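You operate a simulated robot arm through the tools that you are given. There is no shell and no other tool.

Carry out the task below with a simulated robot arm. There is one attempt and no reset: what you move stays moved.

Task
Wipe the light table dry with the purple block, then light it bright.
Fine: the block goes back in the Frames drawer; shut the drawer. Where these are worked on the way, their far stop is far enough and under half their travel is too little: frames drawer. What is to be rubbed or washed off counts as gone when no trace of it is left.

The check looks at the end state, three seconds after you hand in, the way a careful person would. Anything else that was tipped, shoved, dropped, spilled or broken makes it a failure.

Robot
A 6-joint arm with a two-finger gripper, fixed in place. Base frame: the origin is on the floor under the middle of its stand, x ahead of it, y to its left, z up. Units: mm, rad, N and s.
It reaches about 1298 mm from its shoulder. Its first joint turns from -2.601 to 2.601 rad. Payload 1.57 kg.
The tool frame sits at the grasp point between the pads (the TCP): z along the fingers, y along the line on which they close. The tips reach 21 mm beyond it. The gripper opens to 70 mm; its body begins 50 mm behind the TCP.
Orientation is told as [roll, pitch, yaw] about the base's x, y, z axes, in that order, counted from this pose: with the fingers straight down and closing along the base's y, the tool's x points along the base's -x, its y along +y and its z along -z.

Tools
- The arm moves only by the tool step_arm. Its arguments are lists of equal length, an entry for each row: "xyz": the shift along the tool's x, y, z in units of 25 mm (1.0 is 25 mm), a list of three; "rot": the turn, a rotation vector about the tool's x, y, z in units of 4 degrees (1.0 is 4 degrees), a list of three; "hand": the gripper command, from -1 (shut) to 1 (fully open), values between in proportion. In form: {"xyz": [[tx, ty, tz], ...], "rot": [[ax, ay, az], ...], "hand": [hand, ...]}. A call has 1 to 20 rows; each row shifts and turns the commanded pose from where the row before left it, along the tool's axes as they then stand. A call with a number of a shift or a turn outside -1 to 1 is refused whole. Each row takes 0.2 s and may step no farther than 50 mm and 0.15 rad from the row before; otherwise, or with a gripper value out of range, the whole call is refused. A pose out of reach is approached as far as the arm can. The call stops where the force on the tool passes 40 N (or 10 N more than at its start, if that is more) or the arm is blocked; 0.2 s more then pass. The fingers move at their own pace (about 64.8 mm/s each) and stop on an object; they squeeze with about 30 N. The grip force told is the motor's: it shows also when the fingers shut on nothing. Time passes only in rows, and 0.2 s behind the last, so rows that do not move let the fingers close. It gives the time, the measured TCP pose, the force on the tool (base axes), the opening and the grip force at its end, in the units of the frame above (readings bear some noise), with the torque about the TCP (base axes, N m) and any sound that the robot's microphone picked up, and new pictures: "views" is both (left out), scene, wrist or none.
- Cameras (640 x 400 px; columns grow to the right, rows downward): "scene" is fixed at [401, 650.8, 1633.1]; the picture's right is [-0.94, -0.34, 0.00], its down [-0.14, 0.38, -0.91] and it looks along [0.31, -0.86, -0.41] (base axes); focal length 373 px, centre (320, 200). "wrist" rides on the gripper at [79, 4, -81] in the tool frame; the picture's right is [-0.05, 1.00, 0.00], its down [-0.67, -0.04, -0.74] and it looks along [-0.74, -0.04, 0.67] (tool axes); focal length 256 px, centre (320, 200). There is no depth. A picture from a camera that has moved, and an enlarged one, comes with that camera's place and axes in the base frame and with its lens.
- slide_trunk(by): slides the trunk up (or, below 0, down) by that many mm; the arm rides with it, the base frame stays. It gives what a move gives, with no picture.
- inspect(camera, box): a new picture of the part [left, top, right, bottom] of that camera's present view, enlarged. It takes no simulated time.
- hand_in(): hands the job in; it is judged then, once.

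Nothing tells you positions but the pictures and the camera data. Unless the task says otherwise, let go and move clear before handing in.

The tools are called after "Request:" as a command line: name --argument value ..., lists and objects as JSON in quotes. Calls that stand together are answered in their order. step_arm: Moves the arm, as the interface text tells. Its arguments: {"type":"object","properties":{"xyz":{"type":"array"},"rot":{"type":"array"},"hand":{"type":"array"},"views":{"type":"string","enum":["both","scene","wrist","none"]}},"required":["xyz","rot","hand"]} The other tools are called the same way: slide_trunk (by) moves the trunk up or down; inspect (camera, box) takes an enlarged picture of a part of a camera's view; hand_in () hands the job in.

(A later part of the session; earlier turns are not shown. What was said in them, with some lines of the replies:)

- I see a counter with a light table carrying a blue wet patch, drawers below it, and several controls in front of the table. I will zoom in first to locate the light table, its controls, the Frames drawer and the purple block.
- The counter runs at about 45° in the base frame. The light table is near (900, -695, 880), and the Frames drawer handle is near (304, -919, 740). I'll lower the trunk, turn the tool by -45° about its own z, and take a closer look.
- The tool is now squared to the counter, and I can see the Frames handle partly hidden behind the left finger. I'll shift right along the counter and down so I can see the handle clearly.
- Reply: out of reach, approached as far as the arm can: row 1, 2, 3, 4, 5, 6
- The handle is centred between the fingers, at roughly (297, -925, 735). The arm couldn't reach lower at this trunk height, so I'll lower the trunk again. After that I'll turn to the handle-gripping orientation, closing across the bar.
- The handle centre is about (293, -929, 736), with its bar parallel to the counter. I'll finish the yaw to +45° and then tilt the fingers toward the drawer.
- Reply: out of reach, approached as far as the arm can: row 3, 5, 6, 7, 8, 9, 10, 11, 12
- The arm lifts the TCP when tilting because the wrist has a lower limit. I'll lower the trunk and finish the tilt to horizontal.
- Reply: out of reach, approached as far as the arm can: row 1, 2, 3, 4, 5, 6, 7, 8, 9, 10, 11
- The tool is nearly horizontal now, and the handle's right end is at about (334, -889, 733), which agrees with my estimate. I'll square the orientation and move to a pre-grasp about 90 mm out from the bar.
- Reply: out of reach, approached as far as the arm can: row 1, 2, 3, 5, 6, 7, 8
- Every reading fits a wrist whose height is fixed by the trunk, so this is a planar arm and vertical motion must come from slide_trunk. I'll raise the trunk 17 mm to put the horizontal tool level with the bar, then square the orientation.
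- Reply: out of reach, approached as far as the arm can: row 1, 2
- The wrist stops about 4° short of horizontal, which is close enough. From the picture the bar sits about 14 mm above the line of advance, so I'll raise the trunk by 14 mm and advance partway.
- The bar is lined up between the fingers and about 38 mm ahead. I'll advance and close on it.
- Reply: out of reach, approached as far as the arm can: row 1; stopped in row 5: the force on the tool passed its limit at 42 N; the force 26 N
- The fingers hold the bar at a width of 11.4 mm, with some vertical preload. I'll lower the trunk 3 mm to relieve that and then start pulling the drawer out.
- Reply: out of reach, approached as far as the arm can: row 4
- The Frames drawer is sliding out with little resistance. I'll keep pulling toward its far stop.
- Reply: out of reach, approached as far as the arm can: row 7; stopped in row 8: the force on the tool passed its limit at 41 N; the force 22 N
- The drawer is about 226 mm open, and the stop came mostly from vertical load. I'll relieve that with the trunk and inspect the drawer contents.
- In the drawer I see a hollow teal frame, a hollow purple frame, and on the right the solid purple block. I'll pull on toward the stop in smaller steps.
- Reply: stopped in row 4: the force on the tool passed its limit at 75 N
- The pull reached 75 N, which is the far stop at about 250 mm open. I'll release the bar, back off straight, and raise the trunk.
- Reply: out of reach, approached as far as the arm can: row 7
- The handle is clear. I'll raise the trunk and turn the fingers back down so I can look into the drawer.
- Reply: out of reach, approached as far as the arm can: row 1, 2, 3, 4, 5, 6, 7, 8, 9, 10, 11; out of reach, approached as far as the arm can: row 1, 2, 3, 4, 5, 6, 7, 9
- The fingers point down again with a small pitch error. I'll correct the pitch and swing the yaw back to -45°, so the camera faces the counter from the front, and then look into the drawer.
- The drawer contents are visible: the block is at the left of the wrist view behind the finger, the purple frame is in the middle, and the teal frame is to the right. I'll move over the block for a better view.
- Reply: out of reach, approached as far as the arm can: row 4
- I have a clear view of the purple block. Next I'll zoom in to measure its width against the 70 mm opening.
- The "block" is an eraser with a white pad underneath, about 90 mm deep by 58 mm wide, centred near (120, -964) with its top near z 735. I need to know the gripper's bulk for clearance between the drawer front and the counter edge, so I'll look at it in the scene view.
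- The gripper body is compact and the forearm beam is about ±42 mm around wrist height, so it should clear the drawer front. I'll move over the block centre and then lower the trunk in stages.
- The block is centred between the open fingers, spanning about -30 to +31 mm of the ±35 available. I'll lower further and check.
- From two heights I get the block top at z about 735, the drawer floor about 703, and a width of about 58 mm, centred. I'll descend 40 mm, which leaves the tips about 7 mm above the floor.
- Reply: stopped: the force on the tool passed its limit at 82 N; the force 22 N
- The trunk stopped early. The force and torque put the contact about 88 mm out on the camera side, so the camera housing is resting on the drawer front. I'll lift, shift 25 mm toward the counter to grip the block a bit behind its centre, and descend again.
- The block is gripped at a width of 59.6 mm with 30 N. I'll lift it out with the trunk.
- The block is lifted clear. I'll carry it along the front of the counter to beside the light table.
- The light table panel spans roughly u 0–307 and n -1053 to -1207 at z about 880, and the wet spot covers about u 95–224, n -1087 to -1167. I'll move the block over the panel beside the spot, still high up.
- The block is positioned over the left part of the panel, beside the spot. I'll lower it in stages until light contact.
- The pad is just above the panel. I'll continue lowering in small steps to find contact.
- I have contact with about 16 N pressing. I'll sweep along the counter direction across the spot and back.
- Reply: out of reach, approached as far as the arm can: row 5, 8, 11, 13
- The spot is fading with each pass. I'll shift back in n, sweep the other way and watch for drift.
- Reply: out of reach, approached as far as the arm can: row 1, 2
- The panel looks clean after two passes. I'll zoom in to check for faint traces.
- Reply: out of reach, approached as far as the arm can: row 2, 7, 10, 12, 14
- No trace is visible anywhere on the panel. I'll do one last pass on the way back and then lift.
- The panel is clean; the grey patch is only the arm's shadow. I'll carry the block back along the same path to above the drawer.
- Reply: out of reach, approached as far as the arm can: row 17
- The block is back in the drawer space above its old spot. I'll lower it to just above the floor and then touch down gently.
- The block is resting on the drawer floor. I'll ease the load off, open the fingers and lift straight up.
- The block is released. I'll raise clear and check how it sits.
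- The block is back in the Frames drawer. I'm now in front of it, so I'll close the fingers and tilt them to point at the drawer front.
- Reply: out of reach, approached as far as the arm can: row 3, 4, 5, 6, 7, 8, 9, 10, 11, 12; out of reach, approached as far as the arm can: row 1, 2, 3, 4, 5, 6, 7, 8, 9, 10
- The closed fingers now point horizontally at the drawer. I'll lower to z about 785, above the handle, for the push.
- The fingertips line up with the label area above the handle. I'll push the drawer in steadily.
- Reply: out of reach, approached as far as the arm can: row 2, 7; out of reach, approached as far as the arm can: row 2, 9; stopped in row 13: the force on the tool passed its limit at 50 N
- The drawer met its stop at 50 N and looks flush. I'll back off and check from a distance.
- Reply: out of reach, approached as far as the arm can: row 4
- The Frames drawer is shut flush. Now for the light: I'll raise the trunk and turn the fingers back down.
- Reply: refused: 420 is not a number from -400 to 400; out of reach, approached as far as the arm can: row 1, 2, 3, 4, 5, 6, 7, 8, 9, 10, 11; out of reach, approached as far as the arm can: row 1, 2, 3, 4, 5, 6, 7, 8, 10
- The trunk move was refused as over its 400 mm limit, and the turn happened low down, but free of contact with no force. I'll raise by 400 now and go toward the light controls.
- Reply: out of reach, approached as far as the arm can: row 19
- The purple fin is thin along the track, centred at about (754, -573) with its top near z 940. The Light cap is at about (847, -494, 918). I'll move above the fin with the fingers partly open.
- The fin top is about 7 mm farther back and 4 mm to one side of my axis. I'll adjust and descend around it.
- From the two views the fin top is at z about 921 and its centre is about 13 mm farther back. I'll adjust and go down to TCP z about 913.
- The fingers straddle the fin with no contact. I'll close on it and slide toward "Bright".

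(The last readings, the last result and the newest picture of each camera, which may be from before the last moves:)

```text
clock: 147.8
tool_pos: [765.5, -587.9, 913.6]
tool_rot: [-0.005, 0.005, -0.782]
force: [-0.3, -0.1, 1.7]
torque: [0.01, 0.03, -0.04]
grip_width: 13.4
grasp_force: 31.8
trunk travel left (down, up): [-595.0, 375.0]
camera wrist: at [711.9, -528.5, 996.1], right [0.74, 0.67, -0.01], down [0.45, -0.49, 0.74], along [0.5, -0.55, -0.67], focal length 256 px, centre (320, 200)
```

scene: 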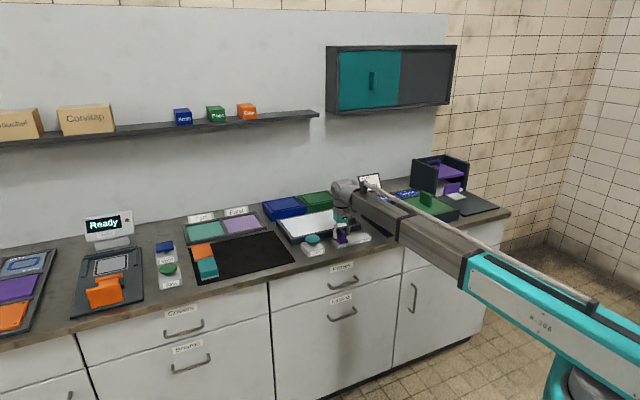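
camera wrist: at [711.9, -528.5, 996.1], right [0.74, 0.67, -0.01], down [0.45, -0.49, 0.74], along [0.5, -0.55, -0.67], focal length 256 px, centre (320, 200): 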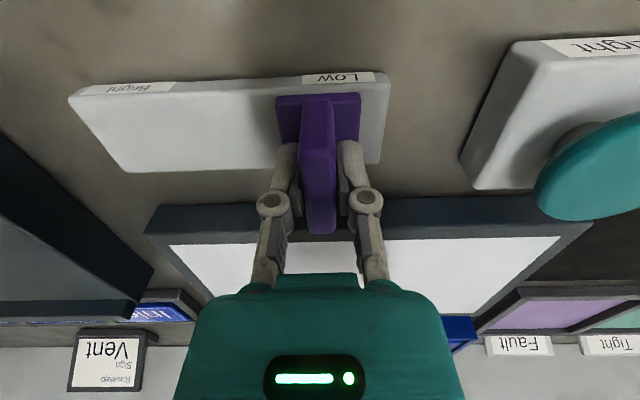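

Request:
step_arm --xyz '[[0, -0.3, 0], [0, -0.3, 0], [0, -0.3, 0], [0, -0.3, 0], [0, -0.3, 0], [0, -0.3, 0], [0, -0.3, 0], [0, -0.3, 0]]' --rot '[[0, 0, 0], [0, 0, 0], [0, 0, 0], [0, 0, 0], [0, 0, 0], [0, 0, 0], [0, 0, 0], [0, 0, 0]]' --hand '[-1, -1, -1, -1, -1, -1, -1, -1]'

```text
clock: 149.7
tool_pos: [719.4, -631.3, 914.5]
tool_rot: [-0.007, 0.005, -0.782]
force: [-1.1, 1.5, 0.4]
torque: [-0.61, -0.66, -0.06]
grip_width: 13.6
grasp_force: 31.6
trunk travel left (down, up): [-595.0, 375.0]
camera wrist: at [668.0, -572.4, 996.1], right [0.74, 0.67, -0.01], down [0.45, -0.49, 0.74], along [0.49, -0.55, -0.67], focal length 256 px, centre (320, 200)
```

scene: 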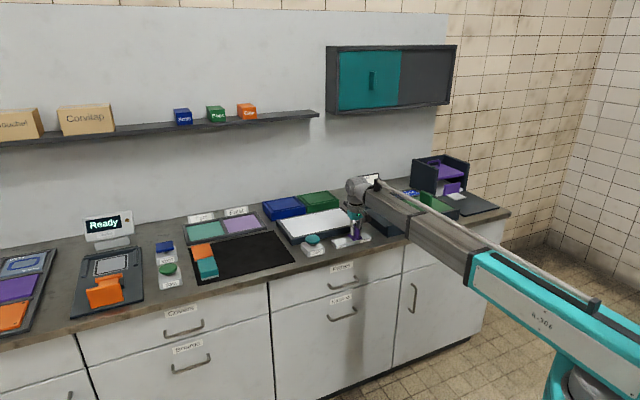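
wrist: 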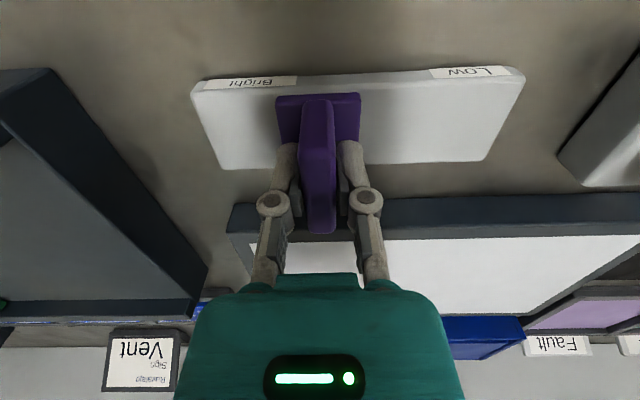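

The slider follows well. I'll continue to its Bright end stop.

Request:
step_arm --xyz '[[0, -0.2, 0], [0, -0.2, 0], [0, -0.2, 0], [0, -0.2, 0], [0, -0.2, 0], [0, -0.2, 0], [0, -0.2, 0], [0, -0.2, 0]]' --rot '[[0, 0, 0], [0, 0, 0], [0, 0, 0], [0, 0, 0], [0, 0, 0], [0, 0, 0], [0, 0, 0], [0, 0, 0]]' --hand '[-1, -1, -1, -1, -1, -1, -1, -1]'

```text
clock: 151.5
tool_pos: [699.8, -651.1, 914.1]
tool_rot: [0.008, 0.005, -0.775]
force: [10.3, 8.5, 1.1]
torque: [0.28, -0.26, -0.15]
grip_width: 13.6
grasp_force: 31.9
trunk travel left (down, up): [-595.0, 375.0]
stopped in row 8: the force on the tool passed its limit at 41 N (the readings are from after the stop); the commanded pose is now the measured one
camera wrist: at [646.4, -593.9, 995.9], right [0.74, 0.68, 0.01], down [0.45, -0.5, 0.74], along [0.51, -0.54, -0.67], focal length 256 px, centre (320, 200)
```

scene: 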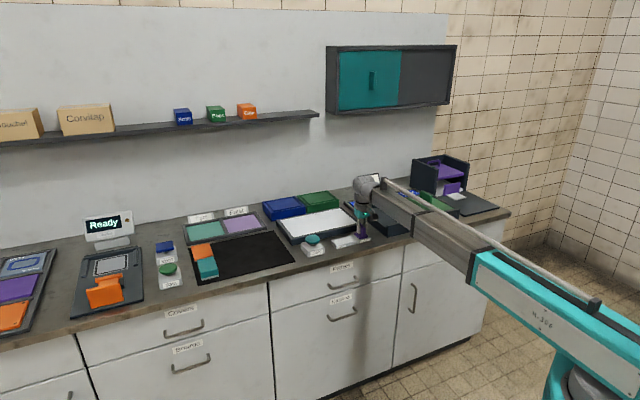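
wrist: 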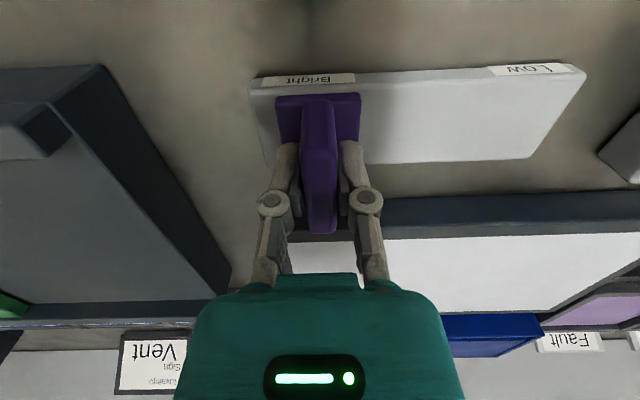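

The slider has reached its Bright end stop. I'll open gently and lift off.

Request:
step_arm --xyz '[[0, 0, 0], [0, 0, 0], [0, 0, 0]]' --rot '[[0, 0, 0], [0, 0, 0], [0, 0, 0]]' --hand '[0.1, 0.1, 0.1]' --views "none"

Request:
slide_trunk --by 80

Request:
step_arm --xyz '[[0, 0, 0], [0, 0, 0], [0, 0, 0]]' --rot '[[0, 0, 0], [0, 0, 0], [0, 0, 0]]' --hand '[-1, -1, -1]'

Request:
inspect --camera "scene" --box '[270, 190, 400, 270]'

```text
clock: 152.3
tool_pos: [697.5, -653.6, 912.8]
tool_rot: [0.006, 0.004, -0.778]
force: [-0.1, 0.7, 0.0]
torque: [0.0, -0.01, -0.03]
grip_width: 38.5
grasp_force: 0.2
trunk travel left (down, up): [-595.0, 375.0]
```

```text
clock: 153.5
tool_pos: [696.9, -652.4, 993.6]
tool_rot: [0.005, 0.004, -0.778]
force: [-0.4, -0.3, -0.1]
torque: [0.01, 0.0, 0.03]
grip_width: 38.7
grasp_force: 0.1
trunk travel left (down, up): [-675.0, 295.0]
```

```text
clock: 154.3
tool_pos: [696.8, -653.5, 993.9]
tool_rot: [0.005, 0.003, -0.776]
force: [0.1, 0.1, -0.4]
torque: [0.03, 0.02, 0.0]
grip_width: 0.0
grasp_force: 29.0
trunk travel left (down, up): [-675.0, 295.0]
camera wrist: at [644.0, -596.3, 1076.0], right [0.74, 0.67, 0.01], down [0.45, -0.5, 0.74], along [0.5, -0.55, -0.67], focal length 256 px, centre (320, 200)
```

scene: 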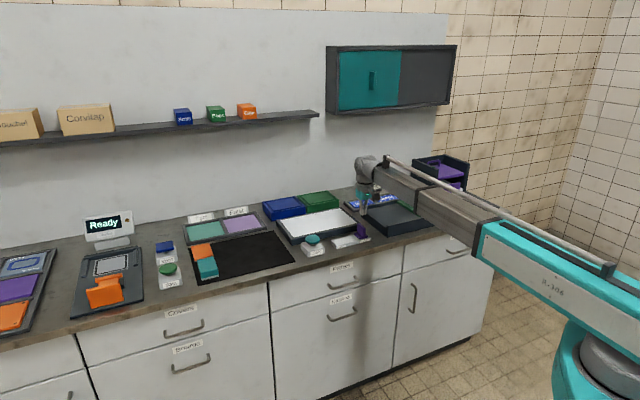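
wrist: 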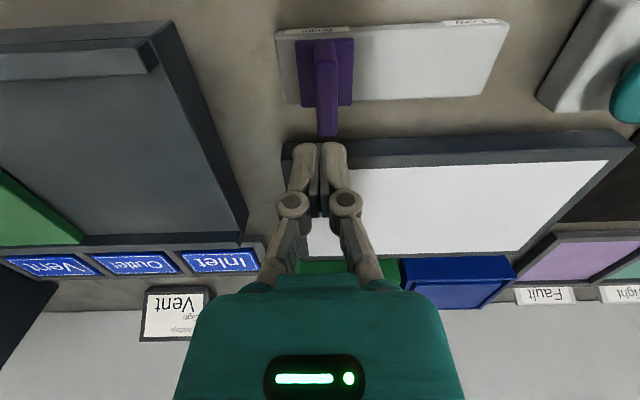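

```text
4.92 times, centred on (335, 230) of scene
camera zoom: at [401.0, 650.8, 1633.1], right [-0.94, -0.34, 0.0], down [-0.14, 0.38, -0.91], along [0.31, -0.86, -0.41], focal length 1836 px, centre (246, 52)
```

zoom: 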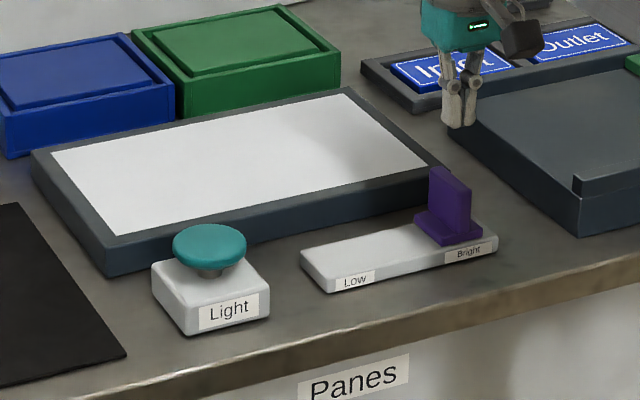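

The slider is at Bright. The Light cap triangulates to about (855, -495, 914). I'll move over it with closed fingers.

Request:
step_arm --xyz '[[0, 0.9, 0], [0, 0.9, 0], [0, 0.9, 0], [0, 0.9, 0], [0, 0.9, 0], [0, 0.9, 0], [0, 0.9, 0], [0, 0.9, 0], [0, 0.9, 0], [0, 0.86, 0], [0, 0, 0]]' --rot '[[0, 0, 0.13], [0, 0, 0], [0, 0, 0], [0, 0, 0], [0, 0, 0], [0, 0, 0], [0, 0, 0], [0, 0, 0], [0, 0, 0], [0, 0, 0], [0, 0, 0]]' --hand '[-1, -1, -1, -1, -1, -1, -1, -1, -1, -1, -1]'

Request:
inspect --camera "scene" --box '[270, 190, 400, 270]'

```text
clock: 156.7
tool_pos: [857.2, -496.4, 993.9]
tool_rot: [0.005, 0.003, -0.787]
force: [-0.5, -0.6, -0.2]
torque: [0.01, 0.02, 0.01]
grip_width: 0.2
grasp_force: 28.3
trunk travel left (down, up): [-675.0, 295.0]
camera wrist: at [804.4, -437.3, 1075.9], right [0.74, 0.67, 0.0], down [0.45, -0.5, 0.74], along [0.5, -0.55, -0.67], focal length 256 px, centre (320, 200)
```

scene: 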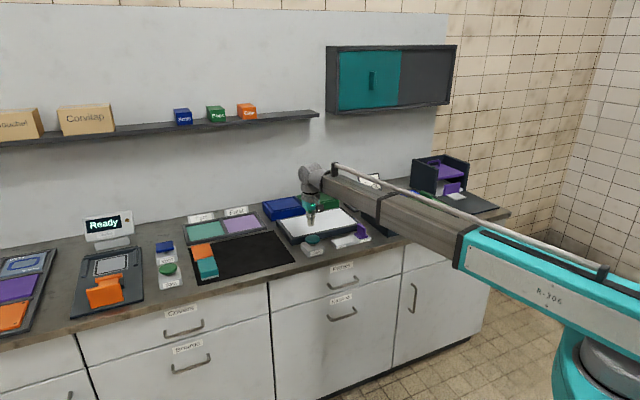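
wrist: 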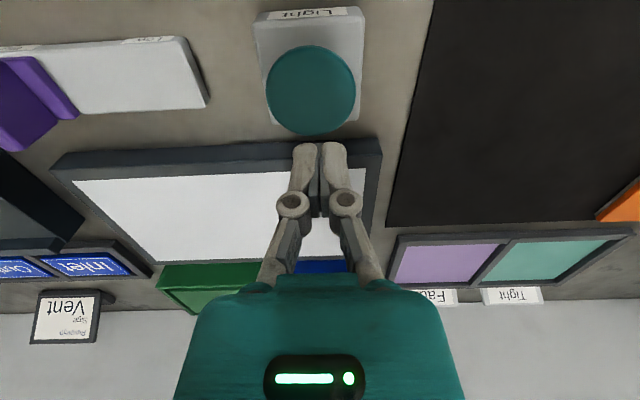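

```text
4.92 times, centred on (335, 230) of scene
camera zoom: at [401.0, 650.8, 1633.1], right [-0.94, -0.34, 0.0], down [-0.14, 0.38, -0.91], along [0.31, -0.86, -0.41], focal length 1836 px, centre (246, 52)
```

zoom: 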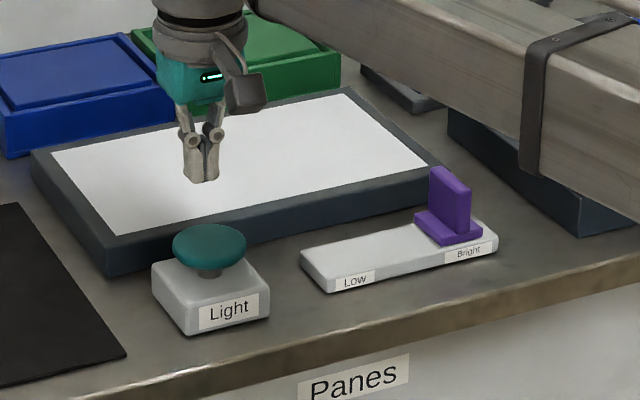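

The cap centre is about 6 mm off my axis. I'll correct that and lower to just above it.

Request:
step_arm --xyz '[[0.22, -0.22, 0], [0, 0, 0]]' --rot '[[0, 0, 0], [0, 0, 0]]' --hand '[-1, -1]' --views "none"

Request:
slide_trunk --by -45

Request:
step_arm --xyz '[[0, 0, 0]]' --rot '[[0, 0, 0]]' --hand '[-1]'

Request:
inspect --camera "scene" --box '[270, 190, 400, 270]'

```text
clock: 157.3
tool_pos: [847.9, -496.2, 993.5]
tool_rot: [0.006, 0.006, -0.786]
force: [0.7, 0.1, -0.1]
torque: [0.02, 0.0, -0.02]
grip_width: 0.1
grasp_force: 28.4
trunk travel left (down, up): [-675.0, 295.0]
```

```text
clock: 158.2
tool_pos: [847.7, -496.5, 948.5]
tool_rot: [0.005, 0.003, -0.788]
force: [0.9, -1.1, 0.2]
torque: [-0.03, -0.03, 0.02]
grip_width: 0.0
grasp_force: 28.4
trunk travel left (down, up): [-630.0, 340.0]
```

```text
clock: 158.6
tool_pos: [848.1, -496.1, 949.4]
tool_rot: [0.006, 0.006, -0.785]
force: [-0.5, -0.1, -0.6]
torque: [0.0, -0.01, 0.0]
grip_width: 0.0
grasp_force: 28.3
trunk travel left (down, up): [-630.0, 340.0]
camera wrist: at [795.6, -437.5, 1031.0], right [0.74, 0.67, 0.0], down [0.45, -0.5, 0.74], along [0.5, -0.55, -0.67], focal length 256 px, centre (320, 200)
```

scene: 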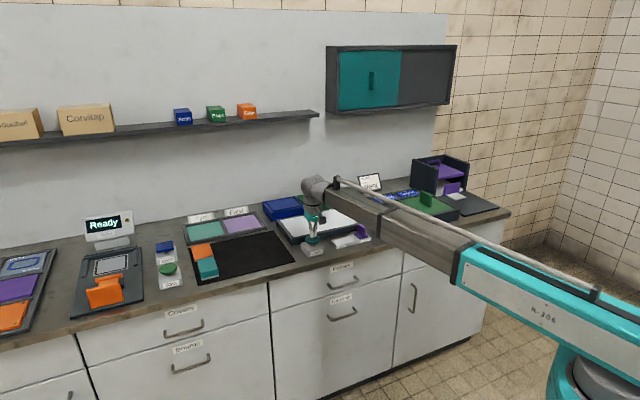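
wrist: 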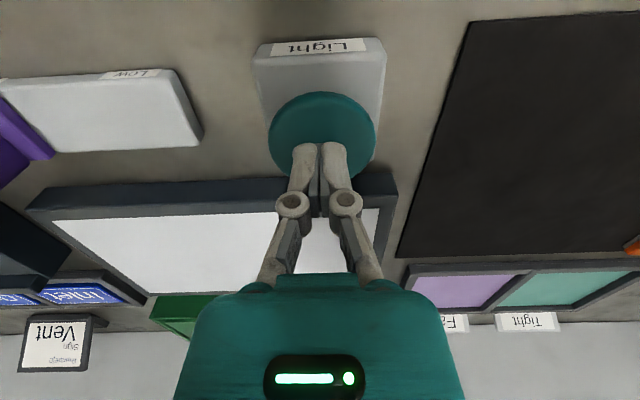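

```text
4.92 times, centred on (335, 230) of scene
camera zoom: at [401.0, 650.8, 1633.1], right [-0.94, -0.34, 0.0], down [-0.14, 0.38, -0.91], along [0.31, -0.86, -0.41], focal length 1836 px, centre (246, 52)
```

zoom: 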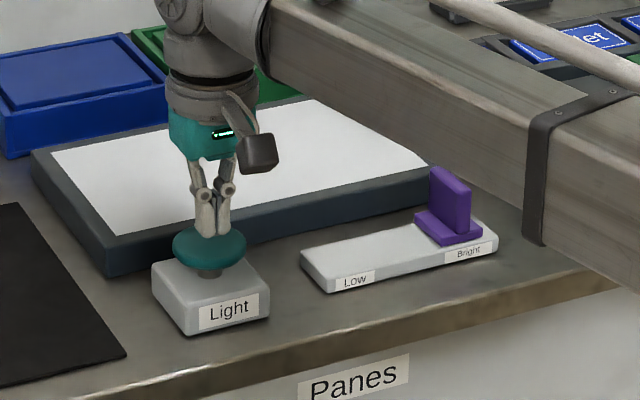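

The fingers are aligned over the cap. I'll press down in small steps and watch the force.

Request:
slide_trunk --by -10

Request:
slide_trunk --by -4

Request:
slide_trunk --by -3

```text
clock: 159.2
tool_pos: [847.7, -495.4, 939.1]
tool_rot: [0.006, 0.004, -0.785]
force: [-0.7, -1.2, 0.4]
torque: [-0.01, 0.03, -0.03]
grip_width: 6.1
grasp_force: 28.8
trunk travel left (down, up): [-620.0, 350.0]
```

```text
clock: 159.7
tool_pos: [848.6, -494.8, 934.9]
tool_rot: [0.006, 0.003, -0.787]
force: [0.0, 0.1, 2.1]
torque: [0.01, -0.05, 0.04]
grip_width: 5.8
grasp_force: 28.5
trunk travel left (down, up): [-616.0, 354.0]
```

```text
clock: 160.2
tool_pos: [848.9, -496.4, 932.4]
tool_rot: [0.005, 0.004, -0.785]
force: [-0.2, -0.3, 2.0]
torque: [0.01, -0.01, -0.02]
grip_width: 6.1
grasp_force: 29.0
trunk travel left (down, up): [-613.0, 357.0]
```

Request:
step_arm --xyz '[[0, 0, 0]]' --rot '[[0, 0, 0]]' --hand '[-1]'

Request:
inspect --camera "scene" --box '[270, 190, 400, 270]'

```text
clock: 160.6
tool_pos: [848.4, -495.8, 932.6]
tool_rot: [0.005, 0.004, -0.788]
force: [0.3, 0.2, 2.2]
torque: [0.02, 0.0, -0.03]
grip_width: 6.1
grasp_force: 28.6
trunk travel left (down, up): [-613.0, 357.0]
camera wrist: at [795.4, -437.4, 1014.1], right [0.74, 0.67, 0.01], down [0.45, -0.5, 0.74], along [0.5, -0.55, -0.67], focal length 256 px, centre (320, 200)
```

scene: 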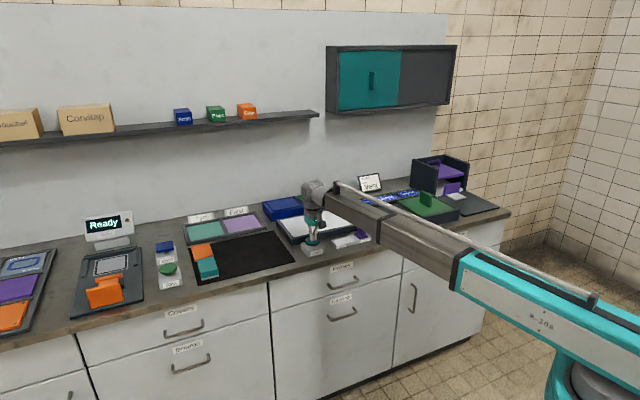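
wrist: 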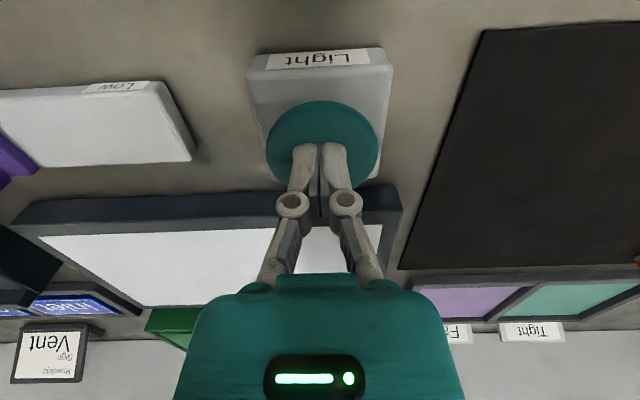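

```text
4.92 times, centred on (335, 230) of scene
camera zoom: at [401.0, 650.8, 1633.1], right [-0.94, -0.34, 0.0], down [-0.14, 0.38, -0.91], along [0.31, -0.86, -0.41], focal length 1836 px, centre (246, 52)
```

zoom: 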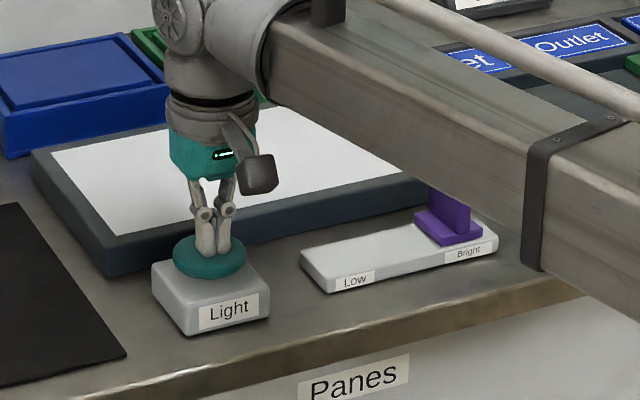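

The cap is partway down with 2 N and there is no light yet, so I'll press further.

Request:
slide_trunk --by -3

Request:
slide_trunk --by -2

Request:
inspect --camera "scene" --box '[270, 190, 400, 270]'

```text
clock: 161.1
tool_pos: [846.7, -494.6, 928.9]
tool_rot: [0.006, 0.004, -0.787]
force: [0.5, -0.1, 3.1]
torque: [-0.02, -0.07, 0.01]
grip_width: 6.3
grasp_force: 29.2
trunk travel left (down, up): [-610.0, 360.0]
heard: click
```

```text
clock: 161.7
tool_pos: [848.8, -496.1, 928.1]
tool_rot: [0.005, 0.004, -0.786]
force: [0.7, -0.1, 4.5]
torque: [-0.05, -0.04, -0.04]
grip_width: 6.2
grasp_force: 28.6
trunk travel left (down, up): [-608.0, 362.0]
```

```text
4.92 times, centred on (335, 230) of scene
camera zoom: at [401.0, 650.8, 1633.1], right [-0.94, -0.34, 0.0], down [-0.14, 0.38, -0.91], along [0.31, -0.86, -0.41], focal length 1836 px, centre (246, 52)
```

zoom: 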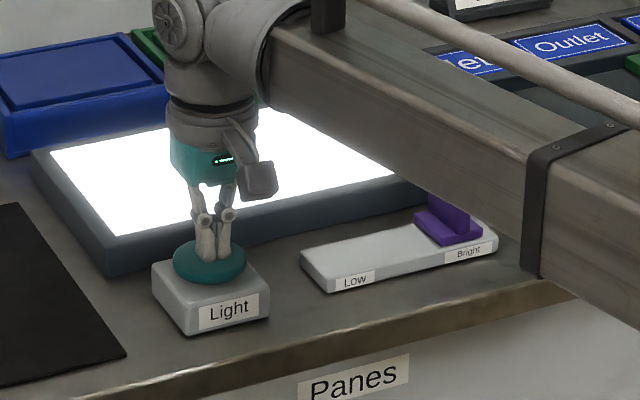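

A click sounded and the panel now glows bright. I'll release straight up, move clear and check the final state.

Request:
slide_trunk --by 110

Request:
step_arm --xyz '[[0.9, -0.3, 0], [0.9, -0.3, 0], [0.9, -0.3, 0], [0.9, -0.3, 0], [0.9, -0.3, 0], [0.9, -0.3, 0], [0.9, -0.3, 0], [0.9, -0.3, 0], [0.9, -0.3, 0], [0.9, -0.3, 0], [0.9, -0.3, 0], [0.9, -0.3, 0], [0.9, -0.3, 0], [0.9, -0.3, 0]]' --rot '[[0, 0, 0], [0, 0, 0], [0, 0, 0], [0, 0, 0], [0, 0, 0], [0, 0, 0], [0, 0, 0], [0, 0, 0], [0, 0, 0], [0, 0, 0], [0, 0, 0], [0, 0, 0], [0, 0, 0], [0, 0, 0]]' --hand '[0, 0, 0, 0, 0, 0, 0, 0, 0, 0, 0, 0, 0, 0]'

Request:
inspect --camera "scene" --box '[260, 180, 400, 268]'

Request:
inspect --camera "scene" --box '[340, 140, 520, 260]'

Request:
inspect --camera "scene" --box '[100, 180, 320, 310]'

```text
clock: 163.1
tool_pos: [848.8, -495.0, 1037.9]
tool_rot: [0.006, 0.006, -0.787]
force: [0.2, 0.1, -0.7]
torque: [-0.05, 0.02, 0.02]
grip_width: 0.0
grasp_force: 28.8
trunk travel left (down, up): [-718.0, 252.0]
```

```text
clock: 166.1
tool_pos: [549.5, -347.8, 1037.5]
tool_rot: [0.006, 0.005, -0.785]
force: [-0.4, 0.5, 0.6]
torque: [0.02, -0.01, -0.01]
grip_width: 34.9
grasp_force: 0.1
trunk travel left (down, up): [-718.0, 252.0]
camera wrist: at [497.9, -289.4, 1119.1], right [0.74, 0.67, 0.01], down [0.45, -0.5, 0.74], along [0.5, -0.55, -0.67], focal length 256 px, centre (320, 200)
```

scene: 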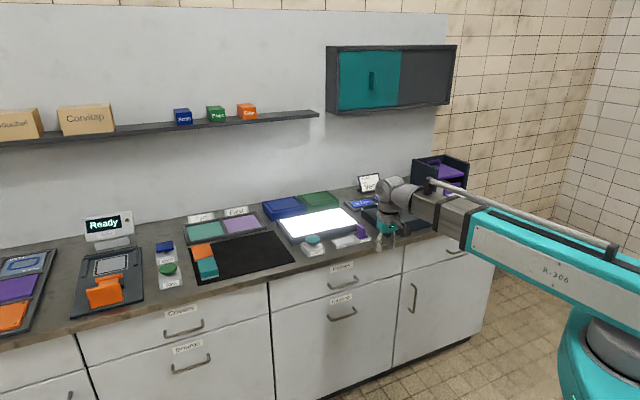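
wrist: 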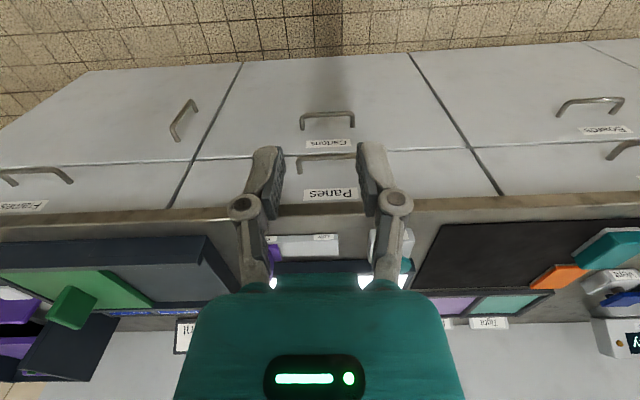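

```text
4.55 times, centred on (330, 224) of scene
camera zoom: at [401.0, 650.8, 1633.1], right [-0.94, -0.34, 0.0], down [-0.14, 0.38, -0.91], along [0.31, -0.86, -0.41], focal length 1695 px, centre (274, 91)
```

zoom: 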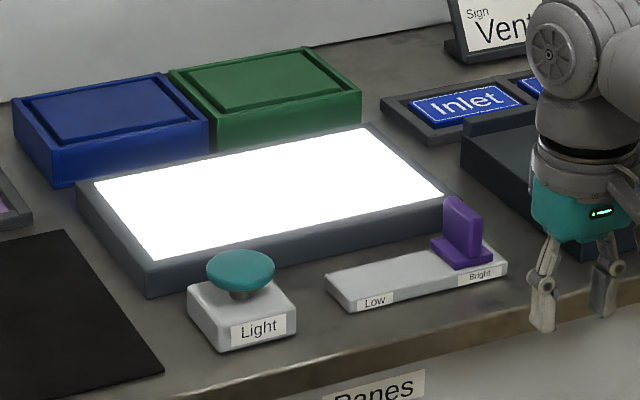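

```text
3.33 times, centred on (430, 200) of scene
camera zoom: at [401.0, 650.8, 1633.1], right [-0.94, -0.34, 0.0], down [-0.14, 0.38, -0.91], along [0.31, -0.86, -0.41], focal length 1243 px, centre (-47, 200)
```

zoom: 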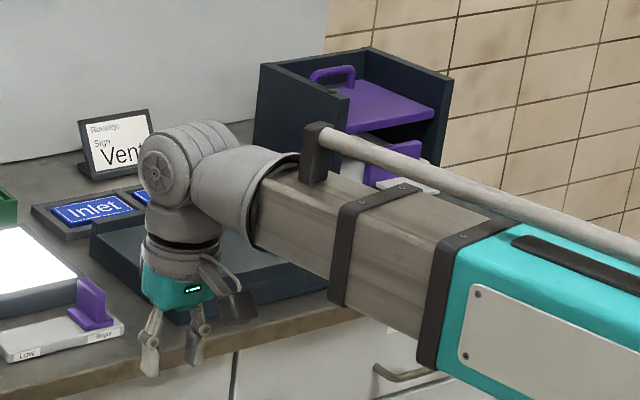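

```text
2.91 times, centred on (210, 245) of scene
camera zoom: at [401.0, 650.8, 1633.1], right [-0.94, -0.34, 0.0], down [-0.14, 0.38, -0.91], along [0.31, -0.86, -0.41], focal length 1085 px, centre (640, 69)
```

zoom: 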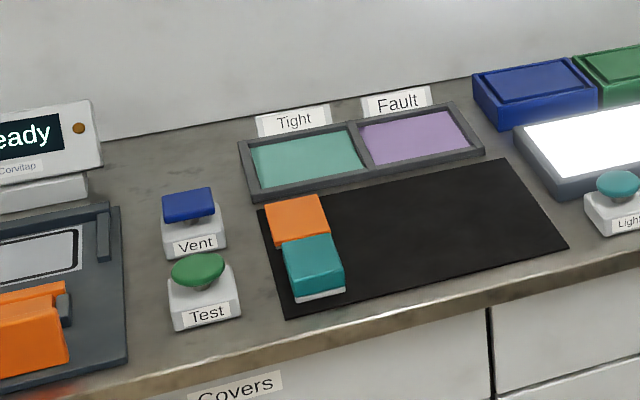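

Request:
step_arm --xyz '[[0.9, 0, 0], [0.9, 0, 0], [0.9, 0, 0], [0.9, 0, 0], [0.9, 0, 0], [0, 0, 0]]' --rot '[[0, 0, 0], [0, 0, 0], [0, 0, 0], [0, 0, 0], [0, 0, 0], [0, 0, 0]]' --hand '[0, 0, 0, 0, 0, 0]'

Request:
inspect --camera "wrist" --box '[0, 130, 240, 280]'

Request:
inspect --camera "scene" --box '[360, 180, 540, 300]'

```text
clock: 167.5
tool_pos: [472.9, -267.8, 1038.0]
tool_rot: [0.005, 0.004, -0.788]
force: [0.6, 0.6, -0.5]
torque: [0.01, -0.03, 0.0]
grip_width: 35.0
grasp_force: 0.1
out of reach, approached as far as the arm can: row 5
trunk travel left (down, up): [-718.0, 252.0]
camera wrist: at [420.0, -209.5, 1119.1], right [0.74, 0.67, 0.0], down [0.44, -0.5, 0.74], along [0.5, -0.55, -0.67], focal length 256 px, centre (320, 200)
```

scene: 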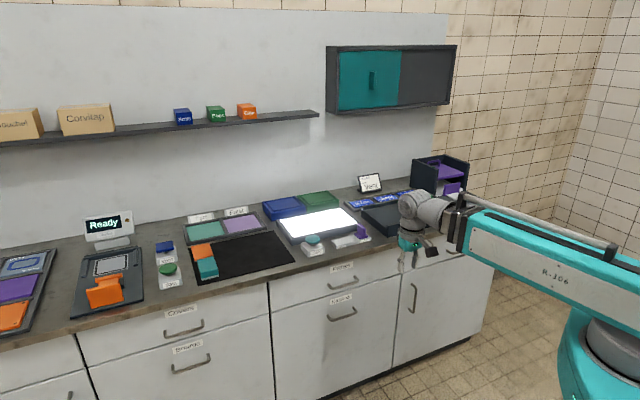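
wrist: 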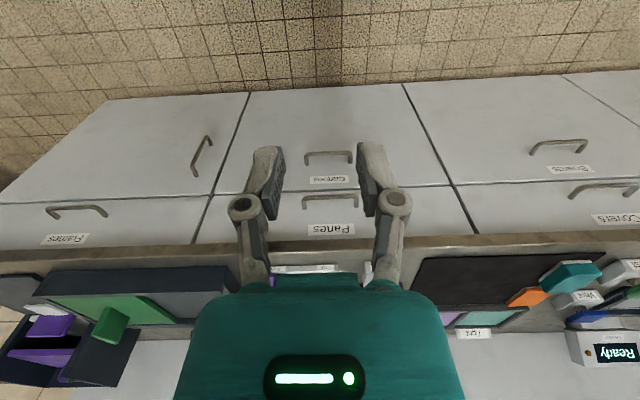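

```text
2.67 times, centred on (120, 205) of wrist
camera zoom: at [420.0, -209.5, 1119.1], right [0.74, 0.67, 0.0], down [0.44, -0.5, 0.74], along [0.5, -0.55, -0.67], focal length 683 px, centre (853, 187)
```

zoom: 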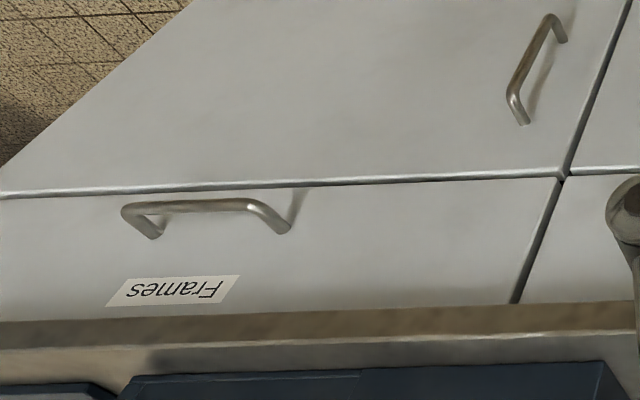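

```text
3.33 times, centred on (450, 240) of scene
camera zoom: at [401.0, 650.8, 1633.1], right [-0.94, -0.34, 0.0], down [-0.14, 0.38, -0.91], along [0.31, -0.86, -0.41], focal length 1243 px, centre (-113, 67)
```

zoom: 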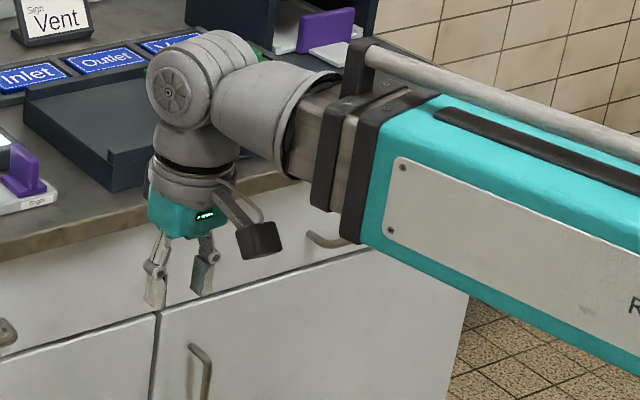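

The panel is clean and lit bright with the slider at Bright, the block is in the Frames drawer, and the drawer is flush. Nothing else has moved and the arm is clear, so I'm handing in.

Request:
hand_in

```text
The job is handed in.
```

The job is handed in. The light table is wiped and lit bright, the purple block is back in the Frames drawer, and the drawer is shut.

- **Wiping:** I made four passes over the wet spot with the block's white pad side. Zoomed pictures afterwards showed no trace left on the panel.
- **Drawer:** It opened to its far stop, about 250 mm. I put the block back on the drawer floor where it had been, then pushed the drawer in until it met its stop. It sits flush with the fronts beside it.
- **Light:** I moved the slider to its Bright end stop, then pressed the Light button once. It clicked, and the panel stayed brightly lit after I let go.

While I was reaching for the block, the camera housing on the gripper pressed on the drawer front at about 82 N before the arm stopped. I saw no mark or movement from it. In the last pictures nothing else looked tipped, moved or spilled, and the arm was clear of the counter.
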